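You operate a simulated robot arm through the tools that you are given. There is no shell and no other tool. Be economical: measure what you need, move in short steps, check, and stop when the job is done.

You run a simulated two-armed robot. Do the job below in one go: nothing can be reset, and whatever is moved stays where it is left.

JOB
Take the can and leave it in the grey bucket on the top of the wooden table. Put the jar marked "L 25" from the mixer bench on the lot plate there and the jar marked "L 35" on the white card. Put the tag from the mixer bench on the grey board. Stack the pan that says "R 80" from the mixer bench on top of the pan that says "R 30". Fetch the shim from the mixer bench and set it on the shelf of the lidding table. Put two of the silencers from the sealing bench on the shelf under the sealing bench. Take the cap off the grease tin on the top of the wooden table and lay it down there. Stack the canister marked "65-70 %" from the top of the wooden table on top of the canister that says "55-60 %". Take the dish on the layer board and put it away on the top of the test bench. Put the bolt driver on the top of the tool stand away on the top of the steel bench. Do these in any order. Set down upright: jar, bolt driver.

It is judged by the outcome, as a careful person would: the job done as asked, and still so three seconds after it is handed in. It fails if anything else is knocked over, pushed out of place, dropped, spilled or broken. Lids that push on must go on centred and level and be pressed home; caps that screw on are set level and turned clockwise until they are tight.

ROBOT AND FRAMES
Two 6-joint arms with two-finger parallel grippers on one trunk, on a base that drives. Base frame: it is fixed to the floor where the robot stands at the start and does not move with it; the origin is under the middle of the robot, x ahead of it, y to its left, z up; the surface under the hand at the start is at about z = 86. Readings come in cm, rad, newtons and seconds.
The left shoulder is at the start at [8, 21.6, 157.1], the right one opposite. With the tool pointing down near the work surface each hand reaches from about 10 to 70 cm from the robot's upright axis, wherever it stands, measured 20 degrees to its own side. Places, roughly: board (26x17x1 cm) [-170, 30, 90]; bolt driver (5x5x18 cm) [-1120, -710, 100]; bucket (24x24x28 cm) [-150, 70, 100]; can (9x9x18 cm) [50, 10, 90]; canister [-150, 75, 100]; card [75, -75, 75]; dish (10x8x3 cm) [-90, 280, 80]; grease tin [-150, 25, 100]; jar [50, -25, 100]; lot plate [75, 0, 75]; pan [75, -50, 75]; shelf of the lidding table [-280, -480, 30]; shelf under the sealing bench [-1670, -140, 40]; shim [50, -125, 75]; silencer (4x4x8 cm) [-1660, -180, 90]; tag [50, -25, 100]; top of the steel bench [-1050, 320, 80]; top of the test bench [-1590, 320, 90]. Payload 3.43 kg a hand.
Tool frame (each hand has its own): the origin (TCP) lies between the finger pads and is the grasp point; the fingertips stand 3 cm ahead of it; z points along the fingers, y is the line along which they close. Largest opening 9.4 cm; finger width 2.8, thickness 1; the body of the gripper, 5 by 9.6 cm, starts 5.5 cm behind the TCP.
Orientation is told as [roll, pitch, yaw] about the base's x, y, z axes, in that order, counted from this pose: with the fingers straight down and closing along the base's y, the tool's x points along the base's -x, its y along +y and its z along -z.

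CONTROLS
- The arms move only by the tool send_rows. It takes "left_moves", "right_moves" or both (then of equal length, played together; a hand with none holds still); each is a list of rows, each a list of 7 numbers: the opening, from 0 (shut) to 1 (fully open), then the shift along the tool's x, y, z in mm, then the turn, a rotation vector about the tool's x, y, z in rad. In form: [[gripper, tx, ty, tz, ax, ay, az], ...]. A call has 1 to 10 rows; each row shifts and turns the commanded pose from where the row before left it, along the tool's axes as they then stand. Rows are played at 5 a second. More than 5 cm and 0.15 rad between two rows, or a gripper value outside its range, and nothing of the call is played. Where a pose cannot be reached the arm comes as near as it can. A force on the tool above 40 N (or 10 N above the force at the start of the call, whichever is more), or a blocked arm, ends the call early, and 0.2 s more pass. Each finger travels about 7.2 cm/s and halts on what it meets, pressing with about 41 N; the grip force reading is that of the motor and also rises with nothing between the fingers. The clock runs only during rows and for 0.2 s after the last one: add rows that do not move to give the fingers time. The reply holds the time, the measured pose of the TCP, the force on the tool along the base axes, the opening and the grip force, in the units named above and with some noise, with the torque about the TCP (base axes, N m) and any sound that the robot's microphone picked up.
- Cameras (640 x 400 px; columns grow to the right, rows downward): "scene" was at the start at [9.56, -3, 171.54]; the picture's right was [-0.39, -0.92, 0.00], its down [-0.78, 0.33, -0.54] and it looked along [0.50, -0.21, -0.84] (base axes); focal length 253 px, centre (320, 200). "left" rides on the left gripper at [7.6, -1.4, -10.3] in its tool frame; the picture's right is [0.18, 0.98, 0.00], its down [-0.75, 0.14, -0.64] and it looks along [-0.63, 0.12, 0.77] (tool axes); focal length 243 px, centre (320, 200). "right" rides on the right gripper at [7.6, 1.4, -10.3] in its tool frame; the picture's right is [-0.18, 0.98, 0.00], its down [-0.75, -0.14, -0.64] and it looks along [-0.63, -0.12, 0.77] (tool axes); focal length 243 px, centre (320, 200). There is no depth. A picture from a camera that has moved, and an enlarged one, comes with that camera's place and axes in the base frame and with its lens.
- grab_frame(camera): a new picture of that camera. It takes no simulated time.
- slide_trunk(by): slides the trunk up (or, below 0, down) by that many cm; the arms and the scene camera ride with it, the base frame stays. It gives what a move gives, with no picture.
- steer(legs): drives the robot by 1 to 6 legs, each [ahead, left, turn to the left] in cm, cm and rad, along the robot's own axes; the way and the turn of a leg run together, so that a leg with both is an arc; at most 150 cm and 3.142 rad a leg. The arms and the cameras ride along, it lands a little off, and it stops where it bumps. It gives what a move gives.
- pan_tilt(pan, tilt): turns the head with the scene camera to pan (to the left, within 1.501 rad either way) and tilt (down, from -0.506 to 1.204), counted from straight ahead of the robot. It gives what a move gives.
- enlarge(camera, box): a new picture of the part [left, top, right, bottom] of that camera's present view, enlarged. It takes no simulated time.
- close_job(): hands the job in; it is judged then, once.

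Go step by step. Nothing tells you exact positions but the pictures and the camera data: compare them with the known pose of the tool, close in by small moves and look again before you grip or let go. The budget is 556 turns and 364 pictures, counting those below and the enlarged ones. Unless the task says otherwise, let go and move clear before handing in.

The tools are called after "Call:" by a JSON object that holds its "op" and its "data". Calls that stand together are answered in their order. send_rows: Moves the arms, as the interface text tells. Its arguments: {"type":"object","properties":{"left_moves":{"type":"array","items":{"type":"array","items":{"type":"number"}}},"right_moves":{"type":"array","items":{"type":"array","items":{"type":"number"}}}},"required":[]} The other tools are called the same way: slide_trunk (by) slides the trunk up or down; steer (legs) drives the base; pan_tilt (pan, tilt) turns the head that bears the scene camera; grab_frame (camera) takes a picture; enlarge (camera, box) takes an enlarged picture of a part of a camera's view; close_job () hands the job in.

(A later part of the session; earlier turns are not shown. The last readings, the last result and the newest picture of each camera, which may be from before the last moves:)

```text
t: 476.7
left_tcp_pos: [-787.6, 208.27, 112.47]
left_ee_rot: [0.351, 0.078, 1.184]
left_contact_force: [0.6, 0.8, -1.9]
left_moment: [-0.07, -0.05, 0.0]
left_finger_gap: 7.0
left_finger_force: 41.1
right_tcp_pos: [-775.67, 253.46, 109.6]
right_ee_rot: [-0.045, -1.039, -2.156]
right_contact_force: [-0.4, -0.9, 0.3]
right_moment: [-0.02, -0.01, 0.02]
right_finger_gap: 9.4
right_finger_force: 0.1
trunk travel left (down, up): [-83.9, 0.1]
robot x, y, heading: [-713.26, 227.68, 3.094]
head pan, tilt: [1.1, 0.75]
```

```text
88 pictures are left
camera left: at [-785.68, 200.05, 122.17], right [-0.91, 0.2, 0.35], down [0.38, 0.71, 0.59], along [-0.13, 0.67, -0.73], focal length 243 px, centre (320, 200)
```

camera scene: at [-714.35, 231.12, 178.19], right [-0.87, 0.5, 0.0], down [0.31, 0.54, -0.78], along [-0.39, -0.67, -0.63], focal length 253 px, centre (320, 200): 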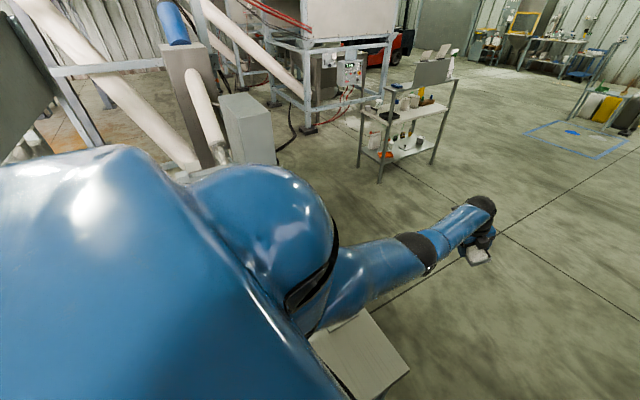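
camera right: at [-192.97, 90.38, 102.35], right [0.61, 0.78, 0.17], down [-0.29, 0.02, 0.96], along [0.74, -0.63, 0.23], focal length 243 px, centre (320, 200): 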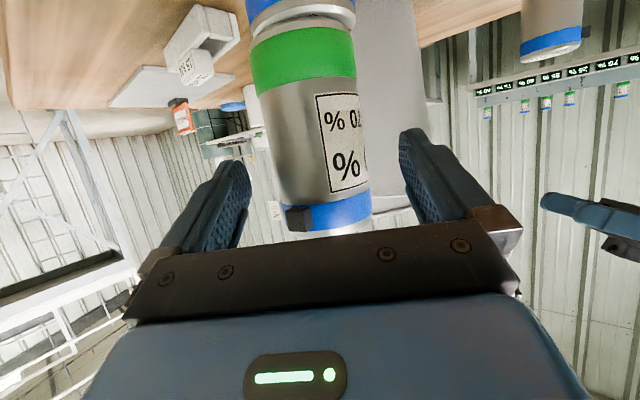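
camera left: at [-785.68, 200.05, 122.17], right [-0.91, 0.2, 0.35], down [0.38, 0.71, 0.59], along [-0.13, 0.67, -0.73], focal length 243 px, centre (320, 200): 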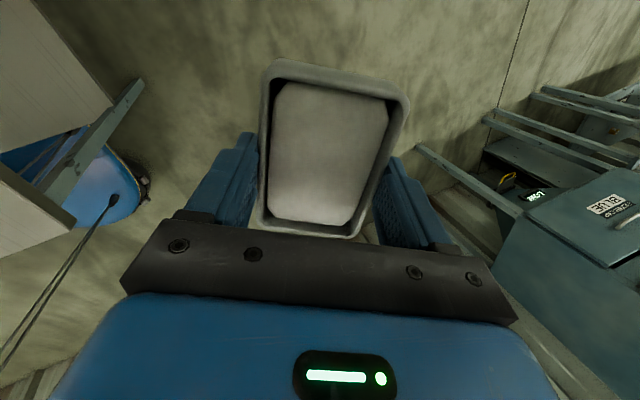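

Call:
{"op": "steer", "data": {"legs": [[0, -24, 0]]}}

Call:
{"op": "grab_frame", "data": {"camera": "scene"}}

```text
t: 477.5
left_tcp_pos: [-790.74, 197.75, 113.48]
left_ee_rot: [0.462, 0.073, 1.242]
left_contact_force: [1.0, -0.5, -4.1]
left_moment: [-0.01, 0.12, 0.03]
left_finger_gap: 6.93
left_finger_force: 41.0
right_tcp_pos: [-780.15, 243.61, 107.9]
right_ee_rot: [-0.062, -0.952, -2.094]
right_contact_force: [-0.9, -0.4, 1.4]
right_moment: [0.06, -0.05, 0.01]
right_finger_gap: 9.39
right_finger_force: 0.0
trunk travel left (down, up): [-83.9, 0.1]
robot x, y, heading: [-712.21, 229.07, 3.136]
head pan, tilt: [1.1, 0.75]
stopped in leg 1: the robot was blocked; the commanded pose is now the measured one
```

```text
87 pictures are left
camera scene: at [-716.73, 227.5, 177.91], right [-0.89, 0.46, 0.0], down [0.3, 0.58, -0.76], along [-0.34, -0.67, -0.65], focal length 253 px, centre (320, 200)
```

scene: 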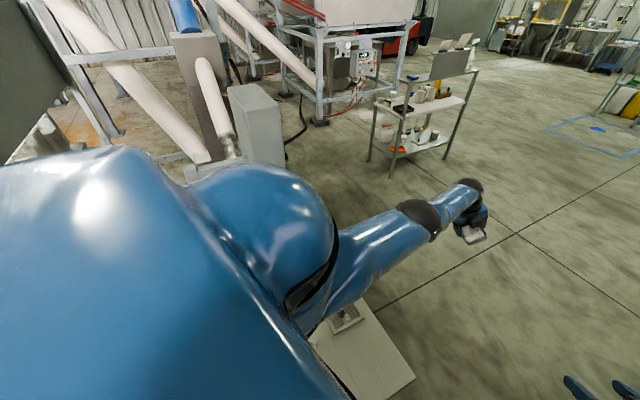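

Call:
{"op": "steer", "data": {"legs": [[-12, 0, 0]]}}

Call:
{"op": "steer", "data": {"legs": [[0, -12, 0]]}}

Call:
{"op": "grab_frame", "data": {"camera": "scene"}}

```text
t: 478.1
left_tcp_pos: [-790.28, 196.15, 110.8]
left_ee_rot: [0.441, 0.037, 1.251]
left_contact_force: [-1.5, 1.2, -1.3]
left_moment: [-0.07, -0.08, 0.0]
left_finger_gap: 6.94
left_finger_force: 41.1
right_tcp_pos: [-781.07, 241.86, 107.11]
right_ee_rot: [-0.062, -0.927, -2.086]
right_contact_force: [0.6, 0.8, 0.9]
right_moment: [0.0, 0.02, -0.01]
right_finger_gap: 9.41
right_finger_force: 0.0
trunk travel left (down, up): [-83.9, 0.1]
robot x, y, heading: [-712.35, 230.25, -3.142]
head pan, tilt: [1.1, 0.75]
stopped in leg 1: the robot was blocked; the commanded pose is now the measured one
```

```text
t: 479.4
left_tcp_pos: [-791.13, 204.06, 109.04]
left_ee_rot: [0.444, 0.007, 1.253]
left_contact_force: [0.4, -0.9, -2.6]
left_moment: [0.05, -0.02, -0.03]
left_finger_gap: 6.94
left_finger_force: 40.7
right_tcp_pos: [-781.94, 250.05, 106.79]
right_ee_rot: [-0.075, -0.899, -2.073]
right_contact_force: [-0.6, -0.8, -0.2]
right_moment: [0.04, 0.01, -0.03]
right_finger_gap: 9.38
right_finger_force: 0.1
trunk travel left (down, up): [-83.9, 0.1]
robot x, y, heading: [-712.4, 241.0, -3.14]
head pan, tilt: [1.1, 0.75]
```

```text
86 pictures are left
camera scene: at [-719.29, 231.66, 177.13], right [-0.89, 0.45, 0.0], down [0.31, 0.62, -0.72], along [-0.33, -0.64, -0.69], focal length 253 px, centre (320, 200)
```

scene: 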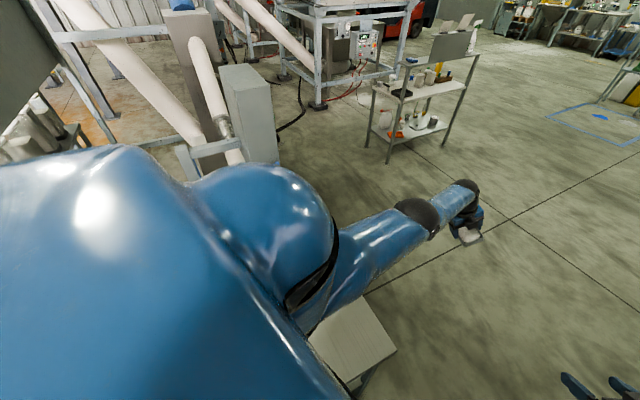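

Call:
{"op": "steer", "data": {"legs": [[0, -14, 0]]}}

Call:
{"op": "send_rows", "data": {"left_moves": [[0.6, 0, 0, 0, 0.148, 0, 0], [0.6, 0, 0, 0, 0.148, 0, 0], [0.6, 0, 0, 0, 0.148, 0, 0], [0.6, 0, 0, 0, 0, 0, 0]]}}

Call:
{"op": "grab_frame", "data": {"camera": "left"}}

```text
t: 480.7
left_tcp_pos: [-791.2, 218.26, 109.37]
left_ee_rot: [0.445, 0.015, 1.254]
left_contact_force: [0.3, -1.2, -3.3]
left_moment: [0.0, -0.03, -0.03]
left_finger_gap: 6.95
left_finger_force: 41.4
right_tcp_pos: [-781.84, 264.39, 106.85]
right_ee_rot: [-0.072, -0.904, -2.075]
right_contact_force: [-0.6, -0.8, 0.1]
right_moment: [0.05, -0.01, 0.02]
right_finger_gap: 9.4
right_finger_force: 0.1
trunk travel left (down, up): [-83.9, 0.1]
robot x, y, heading: [-712.44, 255.31, -3.134]
head pan, tilt: [1.1, 0.75]
```

```text
t: 481.7
left_tcp_pos: [-784.81, 220.38, 111.4]
left_ee_rot: [-0.004, 0.019, 1.256]
left_contact_force: [-1.3, 0.1, -1.8]
left_moment: [-0.05, -0.02, 0.01]
left_finger_gap: 6.94
left_finger_force: 41.3
left hand out of reach, approached as far as the arm can: row 1, 2, 3
right_tcp_pos: [-781.68, 265.16, 106.76]
right_ee_rot: [-0.067, -0.91, -2.079]
right_contact_force: [0.5, 0.6, 0.8]
right_moment: [-0.03, -0.01, -0.01]
right_finger_gap: 9.42
right_finger_force: 0.0
trunk travel left (down, up): [-83.9, 0.1]
robot x, y, heading: [-712.12, 255.07, -3.134]
head pan, tilt: [1.1, 0.75]
```

```text
85 pictures are left
camera left: at [-785.79, 212.89, 121.88], right [-0.99, 0.13, 0.0], down [0.1, 0.77, 0.62], along [0.08, 0.62, -0.78], focal length 243 px, centre (320, 200)
```

left: 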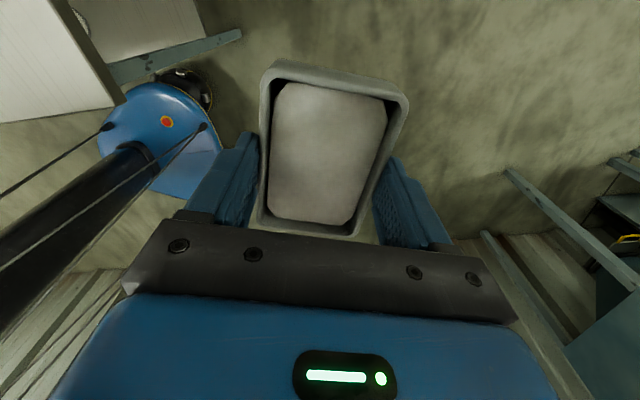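

Call:
{"op": "steer", "data": {"legs": [[105, 0, 0], [0, 30, 0]]}}

Call:
{"op": "pan_tilt", "data": {"pan": 0, "tilt": 0.35}}

Call:
{"op": "grab_frame", "data": {"camera": "scene"}}

```text
t: 488.7
left_tcp_pos: [-889.12, 189.39, 111.58]
left_ee_rot: [-0.004, 0.022, 1.26]
left_contact_force: [0.2, -0.1, -3.2]
left_moment: [-0.04, -0.01, -0.03]
left_finger_gap: 6.97
left_finger_force: 41.1
right_tcp_pos: [-886.53, 234.11, 106.78]
right_ee_rot: [-0.066, -0.914, -2.075]
right_contact_force: [-0.1, 0.4, -0.2]
right_moment: [-0.03, 0.0, 0.0]
right_finger_gap: 9.38
right_finger_force: 0.0
trunk travel left (down, up): [-83.9, 0.1]
robot x, y, heading: [-817.19, 224.5, -3.133]
head pan, tilt: [1.1, 0.75]
```

```text
t: 490.1
left_tcp_pos: [-889.3, 189.11, 111.53]
left_ee_rot: [-0.002, 0.019, 1.261]
left_contact_force: [0.1, -0.1, -2.4]
left_moment: [-0.02, -0.03, -0.03]
left_finger_gap: 6.95
left_finger_force: 40.7
right_tcp_pos: [-886.41, 233.93, 106.76]
right_ee_rot: [-0.065, -0.909, -2.073]
right_contact_force: [-0.5, -0.2, -0.8]
right_moment: [-0.02, -0.01, -0.01]
right_finger_gap: 9.42
right_finger_force: 0.0
trunk travel left (down, up): [-83.9, 0.1]
robot x, y, heading: [-817.62, 224.58, -3.138]
head pan, tilt: [0.0, 0.351]
```

```text
84 pictures are left
camera scene: at [-829.27, 224.22, 180.82], right [-0.01, 1.0, 0.0], down [0.34, 0.0, -0.94], along [-0.94, -0.01, -0.34], focal length 253 px, centre (320, 200)
```

scene: 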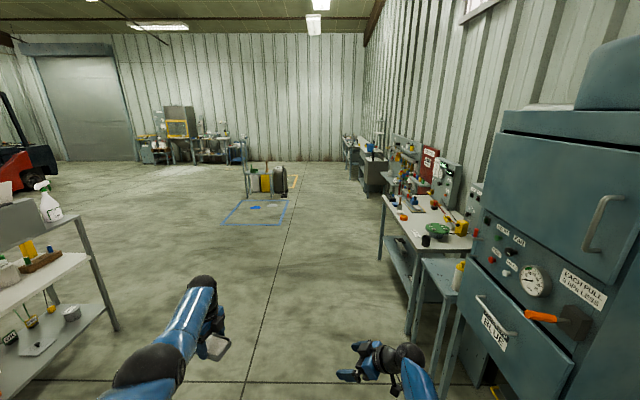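

Call:
{"op": "steer", "data": {"legs": [[0, -8, 0], [150, 0, 0], [150, 0, 0], [150, 0, 0], [150, 0, 0], [100, 0, 0]]}}

Call:
{"op": "pan_tilt", "data": {"pan": -0.8, "tilt": 0.55}}

Call:
{"op": "grab_frame", "data": {"camera": "scene"}}

```text
t: 524.0
left_tcp_pos: [-1586.98, 178.32, 111.46]
left_ee_rot: [-0.001, 0.021, 1.289]
left_contact_force: [0.4, -0.3, -2.8]
left_moment: [-0.01, 0.0, -0.05]
left_finger_gap: 6.94
left_finger_force: 41.7
right_tcp_pos: [-1585.49, 223.15, 106.89]
right_ee_rot: [-0.07, -0.909, -2.045]
right_contact_force: [-0.2, -0.6, 0.3]
right_moment: [0.02, 0.01, 0.01]
right_finger_gap: 9.41
right_finger_force: 0.1
trunk travel left (down, up): [-83.9, 0.1]
robot x, y, heading: [-1515.76, 215.47, -3.105]
head pan, tilt: [0.0, 0.351]
```

```text
t: 525.1
left_tcp_pos: [-1587.11, 178.32, 111.37]
left_ee_rot: [-0.004, 0.019, 1.288]
left_contact_force: [-0.4, 0.0, -3.2]
left_moment: [0.01, 0.0, 0.0]
left_finger_gap: 6.94
left_finger_force: 41.2
right_tcp_pos: [-1585.55, 223.07, 106.88]
right_ee_rot: [-0.066, -0.908, -2.043]
right_contact_force: [-0.1, -0.2, 0.3]
right_moment: [-0.02, -0.01, -0.01]
right_finger_gap: 9.39
right_finger_force: 0.1
trunk travel left (down, up): [-83.9, 0.1]
robot x, y, heading: [-1516.02, 215.44, -3.103]
head pan, tilt: [-0.799, 0.55]
```

```text
83 pictures are left
camera scene: at [-1525.35, 221.4, 179.0], right [0.69, 0.72, 0.0], down [0.38, -0.36, -0.85], along [-0.62, 0.59, -0.52], focal length 253 px, centre (320, 200)
```

scene: 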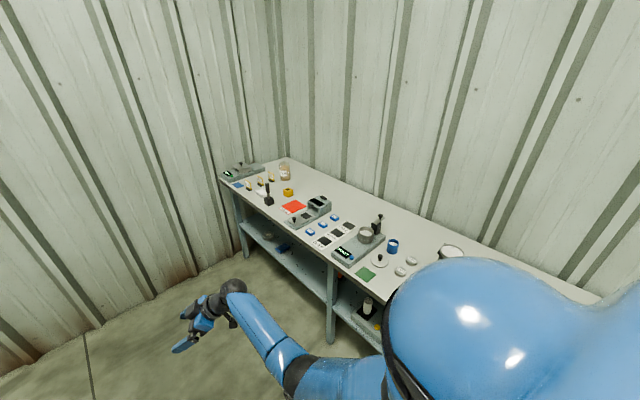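

Call:
{"op": "steer", "data": {"legs": [[0, 25, 0], [0, 0, -1.609]]}}

Call:
{"op": "pan_tilt", "data": {"pan": 0.3, "tilt": 0.75}}

Call:
{"op": "grab_frame", "data": {"camera": "scene"}}

```text
t: 530.9
left_tcp_pos: [-1548.79, 263.49, 111.33]
left_ee_rot: [-0.005, 0.019, -0.332]
left_contact_force: [-0.3, 0.3, -2.2]
left_moment: [0.01, -0.02, -0.01]
left_finger_gap: 6.94
left_finger_force: 41.2
right_tcp_pos: [-1504.06, 259.66, 106.7]
right_ee_rot: [-0.067, -0.91, 2.618]
right_contact_force: [-0.7, 0.0, -0.1]
right_moment: [0.0, -0.03, 0.0]
right_finger_gap: 9.39
right_finger_force: 0.0
trunk travel left (down, up): [-83.9, 0.1]
robot x, y, heading: [-1514.76, 190.42, 1.557]
head pan, tilt: [-0.799, 0.55]
```

```text
t: 532.2
left_tcp_pos: [-1548.82, 263.62, 111.3]
left_ee_rot: [-0.001, 0.019, -0.33]
left_contact_force: [-0.4, -0.6, -1.7]
left_moment: [-0.03, -0.02, 0.02]
left_finger_gap: 6.97
left_finger_force: 41.4
right_tcp_pos: [-1504.07, 259.71, 106.87]
right_ee_rot: [-0.066, -0.909, 2.618]
right_contact_force: [0.4, 0.4, 0.5]
right_moment: [-0.03, -0.01, -0.01]
right_finger_gap: 9.41
right_finger_force: 0.0
trunk travel left (down, up): [-83.9, 0.1]
robot x, y, heading: [-1514.88, 190.71, 1.559]
head pan, tilt: [0.3, 0.75]
```

```text
82 pictures are left
camera scene: at [-1517.15, 201.37, 177.26], right [0.96, 0.28, 0.0], down [0.19, -0.65, -0.73], along [-0.21, 0.7, -0.68], focal length 253 px, centre (320, 200)
```

scene: 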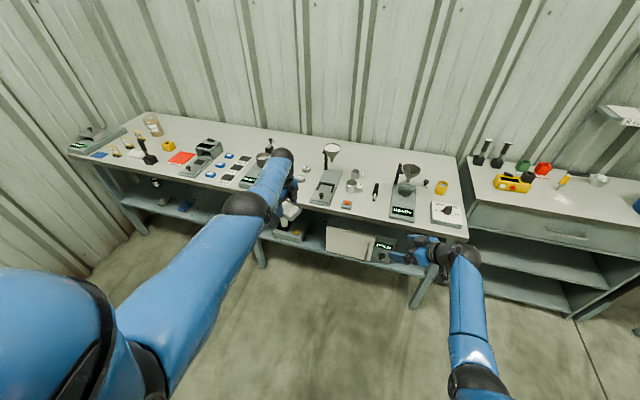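

Call:
{"op": "enlarge", "data": {"camera": "scene", "box": [150, 110, 310, 210]}}

Call:
{"op": "enlarge", "data": {"camera": "scene", "box": [290, 130, 480, 250]}}

```text
4.00 times, centred on (230, 160) of scene
camera zoom: at [-1517.15, 201.37, 177.26], right [0.96, 0.28, 0.0], down [0.19, -0.65, -0.73], along [-0.21, 0.7, -0.68], focal length 1011 px, centre (680, 360)
```

zoom: 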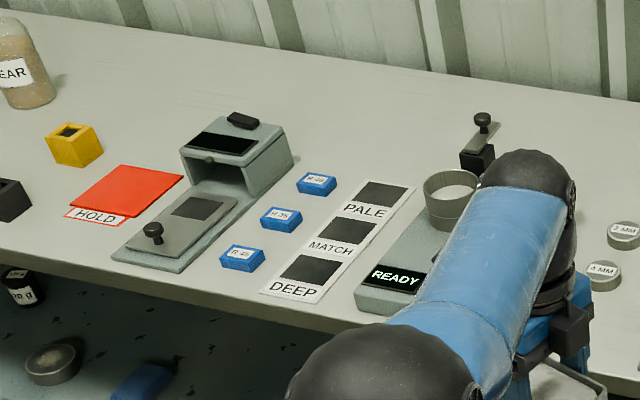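

```text
3.33 times, centred on (385, 190) of scene
camera zoom: at [-1517.15, 201.37, 177.26], right [0.96, 0.28, 0.0], down [0.19, -0.65, -0.73], along [-0.21, 0.7, -0.68], focal length 842 px, centre (103, 233)
```

zoom: 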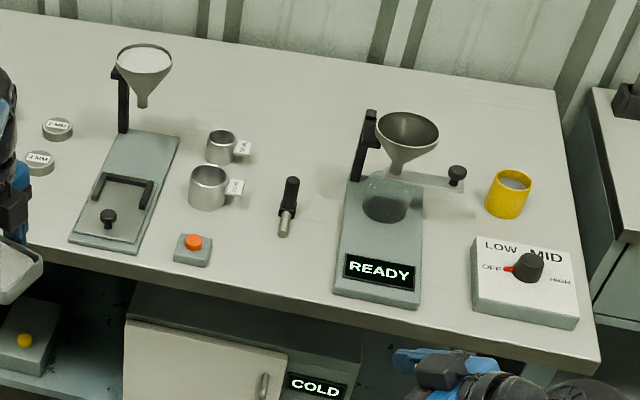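

Call:
{"op": "send_rows", "data": {"left_moves": [[0.6, 0, 0, 20, 0, 0, -0.11], [0.6, 0, 0, 20, 0, 0, -0.11], [0.6, 0, 0, 20, 0, 0, -0.11], [0.6, -35, -27, 10, 0, 0, 0], [0.6, -35, -27, 10, 0, 0, 0], [0.6, -35, -27, 10, 0, 0, 0], [0.6, -35, -27, 0, 0, 0, 0], [0.6, 0, 0, 0, 0, 0, 0]]}}

Call:
{"op": "steer", "data": {"legs": [[0, -12, 0.012], [36, 0, 0]]}}

Call:
{"op": "grab_frame", "data": {"camera": "left"}}

```text
t: 534.0
left_tcp_pos: [-1534.43, 250.84, 102.85]
left_ee_rot: [0.004, 0.02, -0.003]
left_contact_force: [-0.2, -0.8, -2.6]
left_moment: [-0.01, 0.01, -0.02]
left_finger_gap: 6.95
left_finger_force: 41.5
left hand out of reach, approached as far as the arm can: row 1, 2, 3
right_tcp_pos: [-1503.95, 259.87, 106.79]
right_ee_rot: [-0.066, -0.909, 2.618]
right_contact_force: [-0.4, -0.5, -0.5]
right_moment: [-0.04, -0.01, 0.01]
right_finger_gap: 9.41
right_finger_force: 0.0
trunk travel left (down, up): [-83.9, 0.1]
robot x, y, heading: [-1515.12, 190.57, 1.554]
head pan, tilt: [0.3, 0.75]
```

```text
t: 537.1
left_tcp_pos: [-1523.66, 285.86, 103.0]
left_ee_rot: [0.005, 0.021, 0.016]
left_contact_force: [0.3, 0.5, -1.6]
left_moment: [0.02, -0.01, -0.03]
left_finger_gap: 6.96
left_finger_force: 40.6
right_tcp_pos: [-1493.5, 295.33, 106.98]
right_ee_rot: [-0.068, -0.912, 2.638]
right_contact_force: [-0.7, -0.6, 0.3]
right_moment: [0.03, -0.02, 0.0]
right_finger_gap: 9.39
right_finger_force: 0.0
trunk travel left (down, up): [-83.9, 0.1]
robot x, y, heading: [-1503.28, 226.49, 1.576]
head pan, tilt: [0.3, 0.75]
```

```text
79 pictures are left
camera left: at [-1531.11, 284.13, 113.34], right [-0.2, 0.98, 0.01], down [0.76, 0.15, 0.63], along [0.61, 0.13, -0.78], focal length 243 px, centre (320, 200)
```

left: 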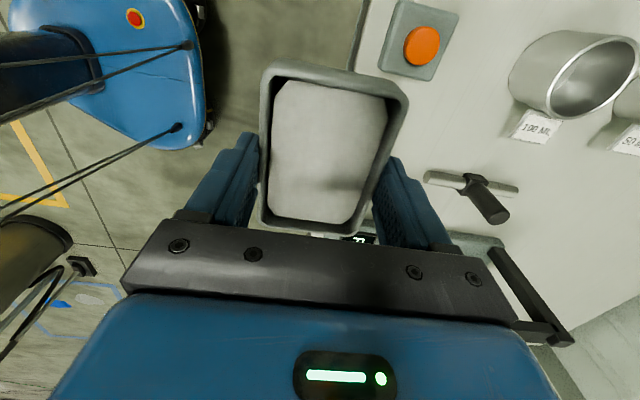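

Call:
{"op": "send_rows", "data": {"left_moves": [[0.6, -16, 38, 0, 0, 0, 0], [0.6, -16, 38, 0, 0, 0, 0], [0.6, 0, 0, 35, 0, 0, 0], [0.6, 0, 0, 35, 0, 0, 0], [0.6, 0, 0, 0, 0, 0, 0]]}}

Call:
{"op": "grab_frame", "data": {"camera": "left"}}

```text
t: 538.3
left_tcp_pos: [-1520.72, 293.18, 95.96]
left_ee_rot: [0.004, 0.019, 0.017]
left_contact_force: [-0.6, -0.5, -2.1]
left_moment: [0.01, 0.01, 0.0]
left_finger_gap: 6.98
left_finger_force: 41.5
left hand out of reach, approached as far as the arm can: row 4
right_tcp_pos: [-1493.38, 295.6, 106.69]
right_ee_rot: [-0.067, -0.909, 2.636]
right_contact_force: [0.6, -0.7, -0.4]
right_moment: [0.01, 0.02, -0.02]
right_finger_gap: 9.39
right_finger_force: 0.0
trunk travel left (down, up): [-83.9, 0.1]
robot x, y, heading: [-1503.56, 226.13, 1.578]
head pan, tilt: [0.3, 0.75]
```

```text
78 pictures are left
camera left: at [-1528.18, 291.56, 106.53], right [-0.2, 0.98, 0.01], down [0.76, 0.15, 0.63], along [0.61, 0.13, -0.78], focal length 243 px, centre (320, 200)
```

left: 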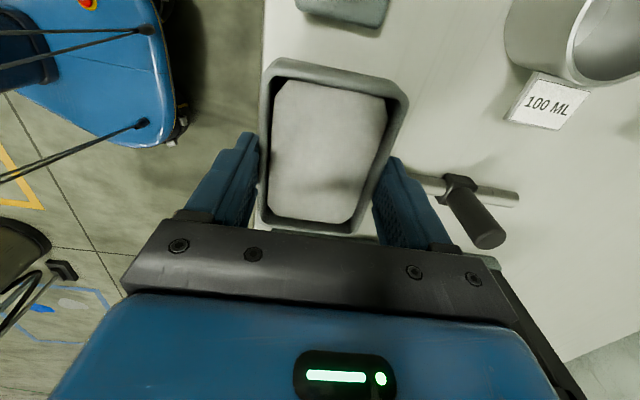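

Call:
{"op": "send_rows", "data": {"left_moves": [[0.6, 0, 7, 0, 0, 0, 0], [0.6, 0, 0, 0, 0, 0, 0]]}}

Call:
{"op": "slide_trunk", "data": {"by": -3}}

Call:
{"op": "slide_trunk", "data": {"by": -0.6}}

Call:
{"op": "slide_trunk", "data": {"by": -0.5}}

```text
t: 538.9
left_tcp_pos: [-1520.84, 293.4, 96.19]
left_ee_rot: [0.002, 0.018, 0.015]
left_contact_force: [-0.4, 0.3, -3.0]
left_moment: [0.02, 0.0, -0.01]
left_finger_gap: 6.95
left_finger_force: 41.1
left hand out of reach, approached as far as the arm can: row 1
right_tcp_pos: [-1493.43, 295.51, 106.74]
right_ee_rot: [-0.066, -0.912, 2.636]
right_contact_force: [0.7, -0.1, -0.6]
right_moment: [-0.01, -0.02, -0.01]
right_finger_gap: 9.41
right_finger_force: 0.1
trunk travel left (down, up): [-83.9, 0.1]
robot x, y, heading: [-1503.08, 225.95, 1.579]
head pan, tilt: [0.3, 0.75]
```

```text
t: 539.7
left_tcp_pos: [-1520.86, 293.45, 93.41]
left_ee_rot: [0.003, 0.021, 0.016]
left_contact_force: [0.7, -0.8, -2.9]
left_moment: [0.0, 0.03, 0.05]
left_finger_gap: 6.95
left_finger_force: 41.2
right_tcp_pos: [-1493.54, 295.63, 103.79]
right_ee_rot: [-0.067, -0.91, 2.636]
right_contact_force: [0.0, -0.7, 1.2]
right_moment: [0.02, -0.02, -0.04]
right_finger_gap: 9.39
right_finger_force: 0.0
trunk travel left (down, up): [-80.9, 3.1]
robot x, y, heading: [-1503.31, 226.0, 1.578]
head pan, tilt: [0.3, 0.75]
```

```text
t: 540.2
left_tcp_pos: [-1521.01, 293.48, 92.74]
left_ee_rot: [0.001, 0.019, 0.015]
left_contact_force: [0.5, 0.5, -1.9]
left_moment: [0.02, 0.02, 0.02]
left_finger_gap: 6.95
left_finger_force: 40.9
right_tcp_pos: [-1493.46, 295.68, 103.17]
right_ee_rot: [-0.066, -0.909, 2.636]
right_contact_force: [-0.2, 0.4, -1.5]
right_moment: [0.01, 0.02, -0.03]
right_finger_gap: 9.4
right_finger_force: 0.0
trunk travel left (down, up): [-80.3, 3.7]
robot x, y, heading: [-1503.22, 226.51, 1.577]
head pan, tilt: [0.3, 0.75]
```

```text
t: 540.8
left_tcp_pos: [-1520.96, 293.41, 92.18]
left_ee_rot: [0.001, 0.02, 0.016]
left_contact_force: [0.2, 0.6, -1.9]
left_moment: [0.03, -0.02, -0.02]
left_finger_gap: 6.94
left_finger_force: 41.3
right_tcp_pos: [-1493.47, 295.52, 102.62]
right_ee_rot: [-0.067, -0.91, 2.637]
right_contact_force: [-0.7, -0.4, 0.9]
right_moment: [0.0, -0.01, -0.01]
right_finger_gap: 9.42
right_finger_force: 0.1
trunk travel left (down, up): [-79.8, 4.2]
robot x, y, heading: [-1503.29, 226.34, 1.576]
head pan, tilt: [0.3, 0.75]
```

Call:
{"op": "slide_trunk", "data": {"by": -0.5}}

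Call:
{"op": "slide_trunk", "data": {"by": -0.5}}

Call:
{"op": "grab_frame", "data": {"camera": "left"}}

```text
t: 541.3
left_tcp_pos: [-1520.84, 293.39, 91.82]
left_ee_rot: [0.005, 0.018, 0.015]
left_contact_force: [-0.6, -1.3, 5.7]
left_moment: [-0.36, -0.39, -0.11]
left_finger_gap: 6.96
left_finger_force: 40.8
right_tcp_pos: [-1493.36, 295.48, 102.22]
right_ee_rot: [-0.068, -0.912, 2.637]
right_contact_force: [-1.0, 0.0, 0.3]
right_moment: [0.03, 0.0, 0.0]
right_finger_gap: 9.41
right_finger_force: 0.1
trunk travel left (down, up): [-79.3, 4.7]
robot x, y, heading: [-1502.91, 226.14, 1.577]
head pan, tilt: [0.3, 0.75]
```

```text
t: 541.9
left_tcp_pos: [-1520.88, 293.4, 91.79]
left_ee_rot: [0.013, 0.019, 0.02]
left_contact_force: [-4.0, -0.9, 27.6]
left_moment: [-0.5, -0.62, -0.07]
left_finger_gap: 6.95
left_finger_force: 40.9
right_tcp_pos: [-1493.43, 295.13, 101.96]
right_ee_rot: [-0.071, -0.912, 2.64]
right_contact_force: [0.0, 0.6, -0.6]
right_moment: [-0.03, 0.01, 0.04]
right_finger_gap: 9.41
right_finger_force: 0.0
trunk travel left (down, up): [-78.8, 5.2]
robot x, y, heading: [-1503.07, 226.28, 1.572]
head pan, tilt: [0.3, 0.75]
```

```text
77 pictures are left
camera left: at [-1528.26, 291.63, 102.2], right [-0.2, 0.98, 0.02], down [0.76, 0.15, 0.63], along [0.61, 0.14, -0.78], focal length 243 px, centre (320, 200)
```

left: 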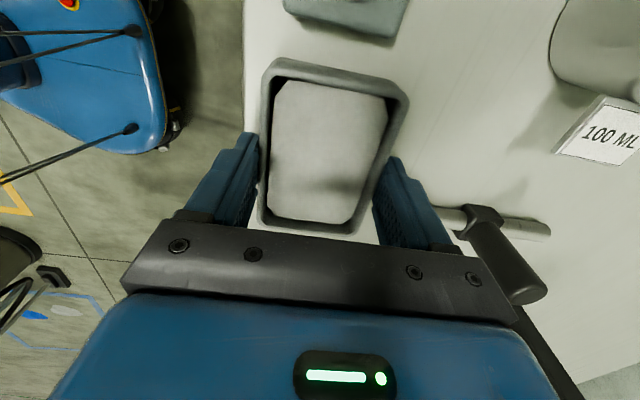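

Call:
{"op": "slide_trunk", "data": {"by": 0.4}}

Call:
{"op": "send_rows", "data": {"left_moves": [[0.82, 0, 0, 0, 0, 0, 0], [0.9, 0, 0, 0, 0, 0, 0], [0.9, 0, 0, 0, 0, 0, 0]]}}

Call:
{"op": "slide_trunk", "data": {"by": 4.8}}

Call:
{"op": "grab_frame", "data": {"camera": "left"}}

```text
t: 542.4
left_tcp_pos: [-1520.81, 293.37, 91.82]
left_ee_rot: [0.005, 0.019, 0.017]
left_contact_force: [-0.4, 6.0, 13.4]
left_moment: [0.18, -0.1, 0.08]
left_finger_gap: 6.94
left_finger_force: 40.9
right_tcp_pos: [-1493.41, 295.44, 102.19]
right_ee_rot: [-0.069, -0.911, 2.637]
right_contact_force: [0.2, 0.6, 0.2]
right_moment: [-0.02, 0.0, 0.0]
right_finger_gap: 9.4
right_finger_force: 0.1
trunk travel left (down, up): [-79.2, 4.8]
robot x, y, heading: [-1502.93, 225.94, 1.573]
head pan, tilt: [0.3, 0.75]
```

```text
t: 543.2
left_tcp_pos: [-1520.79, 293.41, 91.7]
left_ee_rot: [0.002, 0.02, 0.015]
left_contact_force: [1.5, 0.2, 0.1]
left_moment: [-0.01, -0.01, 0.02]
left_finger_gap: 8.45
left_finger_force: 0.0
right_tcp_pos: [-1493.39, 295.44, 102.06]
right_ee_rot: [-0.067, -0.908, 2.637]
right_contact_force: [-0.4, 0.1, -0.8]
right_moment: [0.0, 0.02, -0.01]
right_finger_gap: 9.39
right_finger_force: 0.0
trunk travel left (down, up): [-79.2, 4.8]
robot x, y, heading: [-1503.05, 226.26, 1.578]
head pan, tilt: [0.3, 0.75]
```

```text
t: 544.1
left_tcp_pos: [-1520.75, 293.33, 96.51]
left_ee_rot: [0.004, 0.02, 0.016]
left_contact_force: [0.4, 0.1, 0.4]
left_moment: [0.0, 0.0, 0.02]
left_finger_gap: 8.46
left_finger_force: 0.0
right_tcp_pos: [-1493.42, 295.58, 106.96]
right_ee_rot: [-0.066, -0.908, 2.636]
right_contact_force: [-0.4, 1.1, 0.2]
right_moment: [-0.01, -0.04, 0.02]
right_finger_gap: 9.38
right_finger_force: 0.0
trunk travel left (down, up): [-84.0, 0.0]
robot x, y, heading: [-1503.1, 226.47, 1.575]
head pan, tilt: [0.3, 0.75]
```

```text
76 pictures are left
camera left: at [-1528.26, 291.75, 106.88], right [-0.2, 0.98, 0.01], down [0.76, 0.15, 0.63], along [0.61, 0.13, -0.78], focal length 243 px, centre (320, 200)
```

left: 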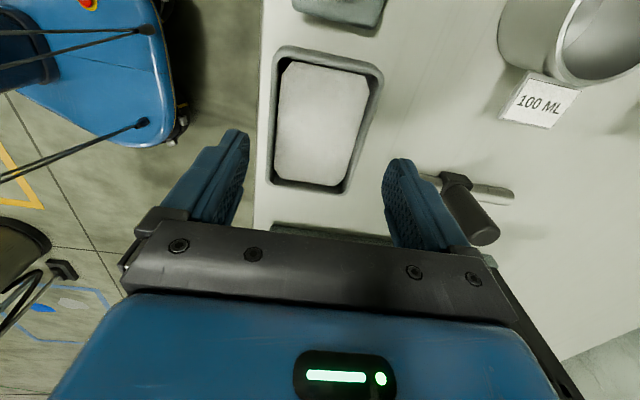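

Call:
{"op": "steer", "data": {"legs": [[-50, 0, 0], [0, 0, 1.566], [0, 150, 0], [0, 150, 0], [0, 55, 0]]}}

Call:
{"op": "pan_tilt", "data": {"pan": 0, "tilt": 0.55}}

Call:
{"op": "grab_frame", "data": {"camera": "scene"}}

```text
t: 567.6
left_tcp_pos: [-1569.08, -195.32, 96.54]
left_ee_rot: [0.003, 0.021, 1.579]
left_contact_force: [-0.6, 0.5, 1.2]
left_moment: [-0.02, -0.02, 0.0]
left_finger_gap: 8.46
left_finger_force: 0.0
right_tcp_pos: [-1570.91, -167.88, 106.82]
right_ee_rot: [-0.067, -0.909, -2.088]
right_contact_force: [0.3, 0.4, 0.2]
right_moment: [0.01, 0.0, -0.01]
right_finger_gap: 9.39
right_finger_force: 0.1
trunk travel left (down, up): [-84.0, 0.0]
robot x, y, heading: [-1501.72, -178.27, 3.136]
head pan, tilt: [0.3, 0.75]
```

```text
t: 568.4
left_tcp_pos: [-1569.07, -195.48, 96.55]
left_ee_rot: [0.004, 0.02, 1.577]
left_contact_force: [0.3, 0.1, 1.6]
left_moment: [0.01, -0.01, 0.0]
left_finger_gap: 8.46
left_finger_force: 0.1
right_tcp_pos: [-1570.81, -168.11, 107.0]
right_ee_rot: [-0.067, -0.909, -2.086]
right_contact_force: [-0.5, -0.4, 0.9]
right_moment: [-0.01, -0.02, -0.03]
right_finger_gap: 9.42
right_finger_force: 0.0
trunk travel left (down, up): [-84.0, 0.0]
robot x, y, heading: [-1501.66, -178.47, 3.14]
head pan, tilt: [0.0, 0.55]
```

```text
75 pictures are left
camera scene: at [-1513.51, -178.61, 179.1], right [0.0, 1.0, 0.0], down [0.52, 0.0, -0.85], along [-0.85, 0.0, -0.52], focal length 253 px, centre (320, 200)
```

scene: 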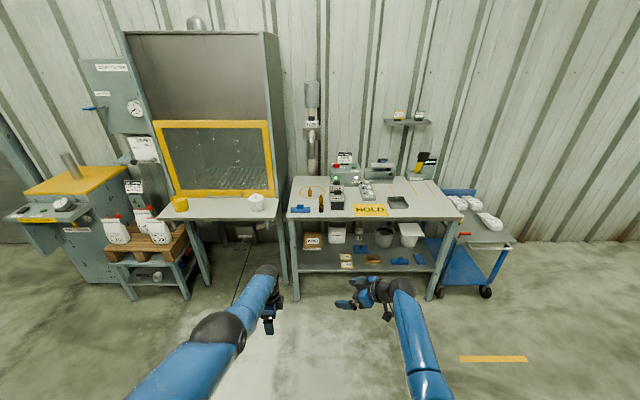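

Call:
{"op": "enlarge", "data": {"camera": "scene", "box": [280, 140, 480, 280]}}

```text
2.86 times, centred on (380, 210) of scene
camera zoom: at [-1513.51, -178.61, 179.1], right [0.0, 1.0, 0.0], down [0.52, 0.0, -0.85], along [-0.85, 0.0, -0.52], focal length 722 px, centre (149, 171)
```

zoom: 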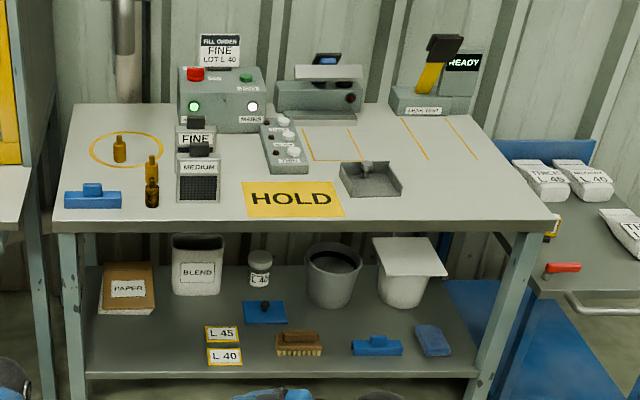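

Call:
{"op": "enlarge", "data": {"camera": "scene", "box": [298, 172, 358, 222]}}

```text
8.00 times, centred on (328, 197) of scene
camera zoom: at [-1513.51, -178.61, 179.1], right [0.0, 1.0, 0.0], down [0.52, 0.0, -0.85], along [-0.85, 0.0, -0.52], focal length 2021 px, centre (256, 224)
```

zoom: 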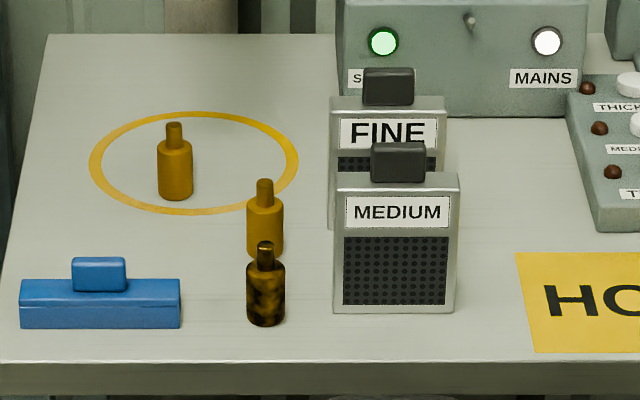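

Call:
{"op": "send_rows", "data": {"left_moves": [[1, 0, 0, 0, 0, 0, -0.15], [1, 0, 0, 0, 0, 0, -0.15], [1, 0, 0, 0, 0, 0, -0.15], [1, 0, 0, 0, 0, 0, -0.15], [1, 0, 0, 0, 0, 0, -0.15], [1, 0, 0, 0, 0, 0, -0.15], [1, 0, 0, 0, 0, 0, -0.15], [1, 0, 0, 0, 0, 0, -0.15], [1, 0, 0, 0, 0, 0, -0.15], [1, 0, 0, 0, 0, 0, -0.15]], "right_moves": [[1, 0, 0, 0, 0.105, 0, 0.081], [1, 0, 0, 0, 0.105, 0, 0.081], [1, 0, 0, 0, 0.105, 0, 0.081], [1, 0, 0, 0, 0.105, 0, 0.081], [1, 0, 0, 0, 0.105, 0, 0.081], [1, 0, 0, 0, 0.105, 0, 0.081], [1, 0, 0, 0, 0.105, 0, 0.081], [1, 0, 0, 0, 0.105, 0, 0.081], [1, 0, 0, 0, 0, -0.12, 0], [1, 0, 0, 0, 0, -0.12, 0]]}}

Call:
{"op": "send_rows", "data": {"left_moves": [[1, 0, 0, 0, 0, 0, -0.06], [1, 0, 0, 0, 0, -0.145, 0], [1, 0, 0, 0, 0, -0.145, 0], [1, 0, 0, 0, 0, -0.145, 0], [1, 0, 0, 0, 0, -0.145, 0], [1, 0, 0, 0, 0, -0.145, 0], [1, 0, 0, 0, 0, -0.145, 0], [1, 0, 0, 0, 0, -0.145, 0], [1, 0, 0, 0, 0, -0.145, 0], [1, 0, 0, 0, 0, 0, 0]]}}

```text
t: 570.6
left_tcp_pos: [-1569.1, -195.6, 96.43]
left_ee_rot: [0.019, -0.001, 3.078]
left_contact_force: [0.9, 0.3, 0.5]
left_moment: [-0.03, -0.03, 0.02]
left_finger_gap: 9.41
left_finger_force: 0.1
right_tcp_pos: [-1571.0, -168.17, 106.91]
right_ee_rot: [-0.059, -1.192, 3.138]
right_contact_force: [0.1, 0.9, 0.0]
right_moment: [-0.01, 0.02, 0.0]
right_finger_gap: 9.38
right_finger_force: 0.0
trunk travel left (down, up): [-84.0, 0.0]
robot x, y, heading: [-1501.55, -178.24, 3.143]
head pan, tilt: [0.0, 0.55]
```

```text
t: 572.8
left_tcp_pos: [-1569.05, -195.42, 96.37]
left_ee_rot: [0.05, -1.166, 3.091]
left_contact_force: [0.6, -0.3, 1.1]
left_moment: [0.03, -0.02, 0.02]
left_finger_gap: 9.41
left_finger_force: 0.1
right_tcp_pos: [-1570.96, -167.91, 106.9]
right_ee_rot: [-0.062, -1.188, 3.14]
right_contact_force: [0.3, -0.2, -0.9]
right_moment: [0.02, 0.02, 0.02]
right_finger_gap: 9.39
right_finger_force: 0.1
trunk travel left (down, up): [-84.0, 0.0]
robot x, y, heading: [-1501.66, -178.24, 3.133]
head pan, tilt: [0.0, 0.55]
```

Call:
{"op": "steer", "data": {"legs": [[0, -17.3, 0], [64, 0, 0]]}}

Call:
{"op": "send_rows", "data": {"left_moves": [[0.7, 25, 0, 11, 0, 0, 0], [0.7, 25, 0, 11, 0, 0, 0], [0.7, 0, 0, 0, 0, 0, 0]]}}

Call:
{"op": "grab_frame", "data": {"camera": "left"}}

```text
t: 577.5
left_tcp_pos: [-1633.28, -178.04, 96.65]
left_ee_rot: [0.049, -1.165, 3.092]
left_contact_force: [0.2, 0.6, 0.2]
left_moment: [-0.04, 0.01, 0.0]
left_finger_gap: 9.41
left_finger_force: 0.1
right_tcp_pos: [-1635.16, -150.59, 107.08]
right_ee_rot: [-0.062, -1.19, 3.14]
right_contact_force: [0.5, -0.1, 0.4]
right_moment: [-0.04, 0.02, 0.0]
right_finger_gap: 9.41
right_finger_force: 0.1
trunk travel left (down, up): [-84.0, 0.0]
robot x, y, heading: [-1565.87, -160.72, 3.139]
head pan, tilt: [0.0, 0.55]
```

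```text
t: 578.3
left_tcp_pos: [-1633.49, -178.39, 91.61]
left_ee_rot: [0.051, -1.164, 3.093]
left_contact_force: [-0.3, 0.3, 0.5]
left_moment: [0.0, -0.01, -0.01]
left_finger_gap: 6.61
left_finger_force: 0.2
left hand out of reach, approached as far as the arm can: row 2
right_tcp_pos: [-1635.35, -150.61, 106.91]
right_ee_rot: [-0.061, -1.188, 3.141]
right_contact_force: [0.2, 0.4, 0.1]
right_moment: [-0.01, 0.0, 0.0]
right_finger_gap: 9.37
right_finger_force: 0.1
trunk travel left (down, up): [-84.0, 0.0]
robot x, y, heading: [-1565.69, -160.68, 3.137]
head pan, tilt: [0.0, 0.55]
```

```text
72 pictures are left
camera left: at [-1620.95, -177.02, 88.7], right [0.07, -0.99, -0.15], down [0.29, -0.12, 0.95], along [-0.95, -0.11, 0.28], focal length 243 px, centre (320, 200)
```

left: 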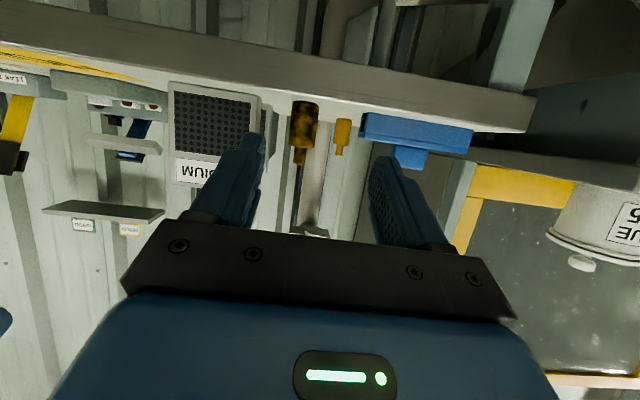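

Call:
{"op": "send_rows", "data": {"left_moves": [[0.53, 0, -13, 0, 0, 0, 0], [0.53, 0, 0, 0, 0, 0, 0]]}}

Call:
{"op": "steer", "data": {"legs": [[10, 0, 0]]}}

Call:
{"op": "grab_frame", "data": {"camera": "left"}}

```text
t: 578.9
left_tcp_pos: [-1633.34, -176.94, 91.53]
left_ee_rot: [0.052, -1.163, 3.089]
left_contact_force: [-0.2, 0.1, 0.3]
left_moment: [-0.01, 0.01, 0.03]
left_finger_gap: 4.99
left_finger_force: 0.0
right_tcp_pos: [-1635.23, -150.54, 106.88]
right_ee_rot: [-0.062, -1.188, 3.14]
right_contact_force: [-0.2, 0.4, -0.1]
right_moment: [0.0, -0.01, 0.01]
right_finger_gap: 9.4
right_finger_force: 0.1
trunk travel left (down, up): [-84.0, 0.0]
robot x, y, heading: [-1566.22, -161.05, 3.139]
head pan, tilt: [0.0, 0.55]
```

```text
t: 580.0
left_tcp_pos: [-1642.57, -176.99, 92.02]
left_ee_rot: [0.05, -1.169, 3.09]
left_contact_force: [0.9, -0.1, 1.1]
left_moment: [-0.03, -0.01, 0.01]
left_finger_gap: 4.98
left_finger_force: 0.0
right_tcp_pos: [-1644.41, -150.61, 107.32]
right_ee_rot: [-0.061, -1.195, 3.14]
right_contact_force: [-0.5, -0.3, 0.9]
right_moment: [0.01, -0.01, 0.0]
right_finger_gap: 9.4
right_finger_force: 0.0
trunk travel left (down, up): [-84.0, 0.0]
robot x, y, heading: [-1575.81, -160.96, 3.136]
head pan, tilt: [0.0, 0.55]
```

```text
71 pictures are left
camera left: at [-1630.17, -175.77, 89.03], right [0.07, -0.99, -0.15], down [0.3, -0.12, 0.95], along [-0.95, -0.11, 0.28], focal length 243 px, centre (320, 200)
```

left: 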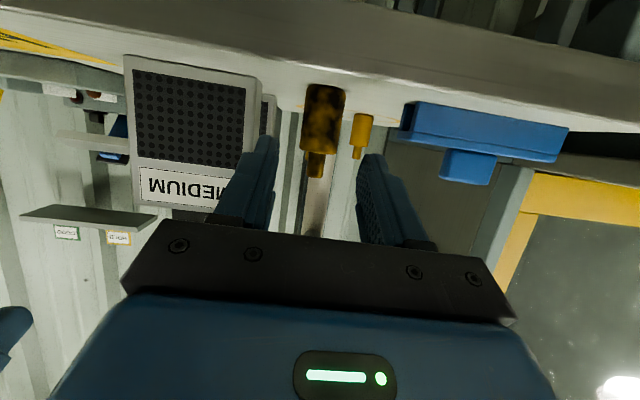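

Call:
{"op": "send_rows", "data": {"left_moves": [[0.53, -5, 3, 34, 0, 0, 0], [0.53, -6, 2, 34, 0, 0, 0], [0.53, 0, 0, 0, 0, 0, 0]]}}

Call:
{"op": "grab_frame", "data": {"camera": "left"}}

```text
t: 580.9
left_tcp_pos: [-1647.67, -177.91, 91.7]
left_ee_rot: [0.049, -1.165, 3.091]
left_contact_force: [-0.5, -1.1, -0.2]
left_moment: [0.0, 0.02, 0.03]
left_finger_gap: 4.98
left_finger_force: 0.0
left hand out of reach, approached as far as the arm can: row 2
right_tcp_pos: [-1644.93, -150.59, 107.05]
right_ee_rot: [-0.063, -1.188, 3.143]
right_contact_force: [-0.1, 0.1, 0.2]
right_moment: [0.0, -0.01, -0.02]
right_finger_gap: 9.42
right_finger_force: 0.1
trunk travel left (down, up): [-84.0, 0.0]
robot x, y, heading: [-1575.61, -160.76, 3.137]
head pan, tilt: [0.0, 0.55]
```

```text
70 pictures are left
camera left: at [-1635.25, -176.69, 88.73], right [0.07, -0.99, -0.15], down [0.29, -0.12, 0.95], along [-0.95, -0.11, 0.28], focal length 243 px, centre (320, 200)
```

left: 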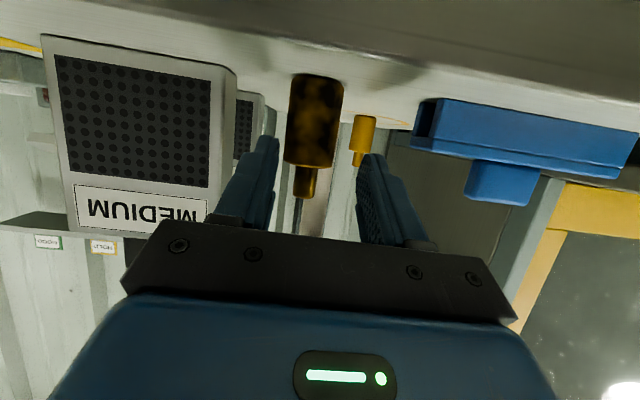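

Call:
{"op": "slide_trunk", "data": {"by": -1.2}}

Call:
{"op": "steer", "data": {"legs": [[1.8, 0, 0]]}}

Call:
{"op": "send_rows", "data": {"left_moves": [[0.35, 0, 0, 0, 0, 0, 0], [0.2, 0, 0, 0, 0, 0, 0], [0.15, 0, 0, 0, 0, 0, 0], [0.15, 0, 0, 0, 0, 0, 0]]}}

Call:
{"op": "grab_frame", "data": {"camera": "left"}}

```text
t: 581.5
left_tcp_pos: [-1647.88, -177.88, 90.47]
left_ee_rot: [0.05, -1.161, 3.092]
left_contact_force: [0.5, 0.0, 0.0]
left_moment: [0.0, 0.03, 0.0]
left_finger_gap: 4.98
left_finger_force: 0.0
right_tcp_pos: [-1645.02, -150.58, 105.66]
right_ee_rot: [-0.061, -1.188, 3.139]
right_contact_force: [0.5, -0.1, -0.2]
right_moment: [0.0, -0.02, 0.01]
right_finger_gap: 9.4
right_finger_force: 0.0
trunk travel left (down, up): [-82.8, 1.2]
robot x, y, heading: [-1576.03, -160.8, 3.138]
head pan, tilt: [0.0, 0.55]
```

```text
t: 582.2
left_tcp_pos: [-1649.37, -177.94, 90.64]
left_ee_rot: [0.05, -1.165, 3.092]
left_contact_force: [0.8, -0.7, 1.2]
left_moment: [0.03, -0.02, 0.03]
left_finger_gap: 4.98
left_finger_force: 0.0
right_tcp_pos: [-1646.53, -150.47, 105.87]
right_ee_rot: [-0.062, -1.192, 3.141]
right_contact_force: [-0.1, 0.3, 0.4]
right_moment: [-0.04, -0.02, -0.03]
right_finger_gap: 9.42
right_finger_force: 0.0
trunk travel left (down, up): [-82.8, 1.2]
robot x, y, heading: [-1577.54, -161.04, 3.135]
head pan, tilt: [0.0, 0.55]
```

```text
t: 583.2
left_tcp_pos: [-1649.6, -177.79, 90.4]
left_ee_rot: [0.051, -1.163, 3.09]
left_contact_force: [2.0, 0.4, 3.9]
left_moment: [0.03, -0.01, -0.04]
left_finger_gap: 3.07
left_finger_force: 42.0
right_tcp_pos: [-1646.9, -150.62, 105.7]
right_ee_rot: [-0.063, -1.189, 3.141]
right_contact_force: [-0.7, 0.2, 0.1]
right_moment: [0.0, 0.01, 0.01]
right_finger_gap: 9.42
right_finger_force: 0.1
trunk travel left (down, up): [-82.8, 1.2]
robot x, y, heading: [-1577.52, -160.9, 3.137]
head pan, tilt: [0.0, 0.55]
```

```text
69 pictures are left
camera left: at [-1637.15, -176.64, 87.49], right [0.07, -0.99, -0.15], down [0.29, -0.12, 0.95], along [-0.95, -0.11, 0.28], focal length 243 px, centre (320, 200)
```

left: 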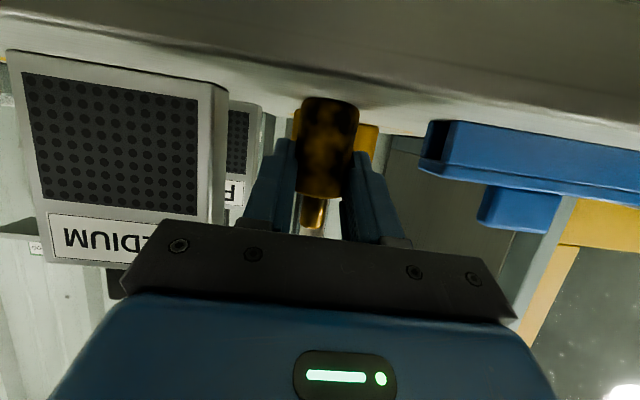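

Call:
{"op": "send_rows", "data": {"left_moves": [[0.15, -18, 0, -8, 0, 0, 0], [0.15, -18, 0, -8, 0, 0, 0], [0.15, 0, 0, 0, 0, 0, 0], [0.15, 0, 0, 0, 0, 0, 0], [0.15, 0, 0, 0, 0, 0, 0], [0.15, 0, 0, 0, 0, 0, 0]], "right_moves": [[1, 15, 0, -37, 0, 0, 0], [1, 15, 0, -37, 0, 0, 0], [1, 15, 0, -37, 0, 0, 0], [1, 15, 0, -37, 0, 0, 0], [1, 15, 0, -37, 0, 0, 0], [1, 0, 0, 0, 0, 0, 0]]}}

Call:
{"op": "steer", "data": {"legs": [[-30, 0, 0]]}}

Call:
{"op": "slide_trunk", "data": {"by": -48}}

Call:
{"op": "grab_frame", "data": {"camera": "scene"}}

Call:
{"op": "grab_frame", "data": {"camera": "left"}}

```text
t: 584.6
left_tcp_pos: [-1649.53, -178.0, 93.27]
left_ee_rot: [0.06, -1.159, 3.089]
left_contact_force: [0.8, 0.7, -1.9]
left_moment: [0.01, -0.02, 0.0]
left_finger_gap: 3.04
left_finger_force: 41.2
left hand out of reach, approached as far as the arm can: row 2
right_tcp_pos: [-1626.75, -151.65, 105.51]
right_ee_rot: [-0.061, -1.187, 3.14]
right_contact_force: [-0.6, 0.6, 0.5]
right_moment: [-0.02, 0.01, 0.02]
right_finger_gap: 9.4
right_finger_force: 0.0
trunk travel left (down, up): [-82.8, 1.2]
robot x, y, heading: [-1577.47, -161.09, 3.139]
head pan, tilt: [0.0, 0.55]
```

```text
t: 586.7
left_tcp_pos: [-1619.75, -178.02, 93.11]
left_ee_rot: [0.059, -1.159, 3.089]
left_contact_force: [-1.2, 0.7, -1.8]
left_moment: [0.02, -0.02, 0.0]
left_finger_gap: 3.01
left_finger_force: 40.1
right_tcp_pos: [-1597.06, -151.71, 105.46]
right_ee_rot: [-0.06, -1.185, 3.139]
right_contact_force: [0.3, -0.4, -0.1]
right_moment: [0.02, -0.01, 0.03]
right_finger_gap: 9.4
right_finger_force: 0.1
trunk travel left (down, up): [-82.8, 1.2]
robot x, y, heading: [-1547.65, -160.79, 3.135]
head pan, tilt: [0.0, 0.55]
```

```text
refused: -48 is not a number from -40 to 40
```

```text
68 pictures are left
camera scene: at [-1559.86, -161.21, 177.86], right [0.01, 1.0, 0.0], down [0.53, 0.0, -0.85], along [-0.85, 0.0, -0.53], focal length 253 px, centre (320, 200)
```

scene: 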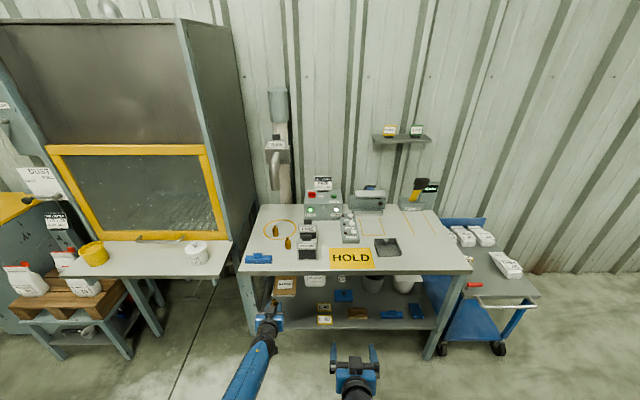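

```text
67 pictures are left
camera left: at [-1607.36, -176.68, 90.2], right [0.07, -0.99, -0.15], down [0.29, -0.12, 0.95], along [-0.95, -0.11, 0.27], focal length 243 px, centre (320, 200)
```

left: 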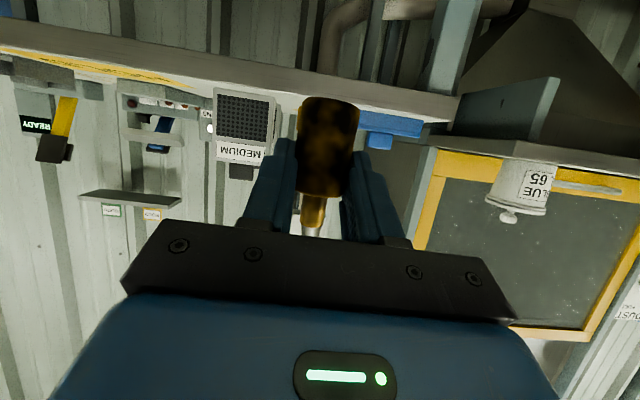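

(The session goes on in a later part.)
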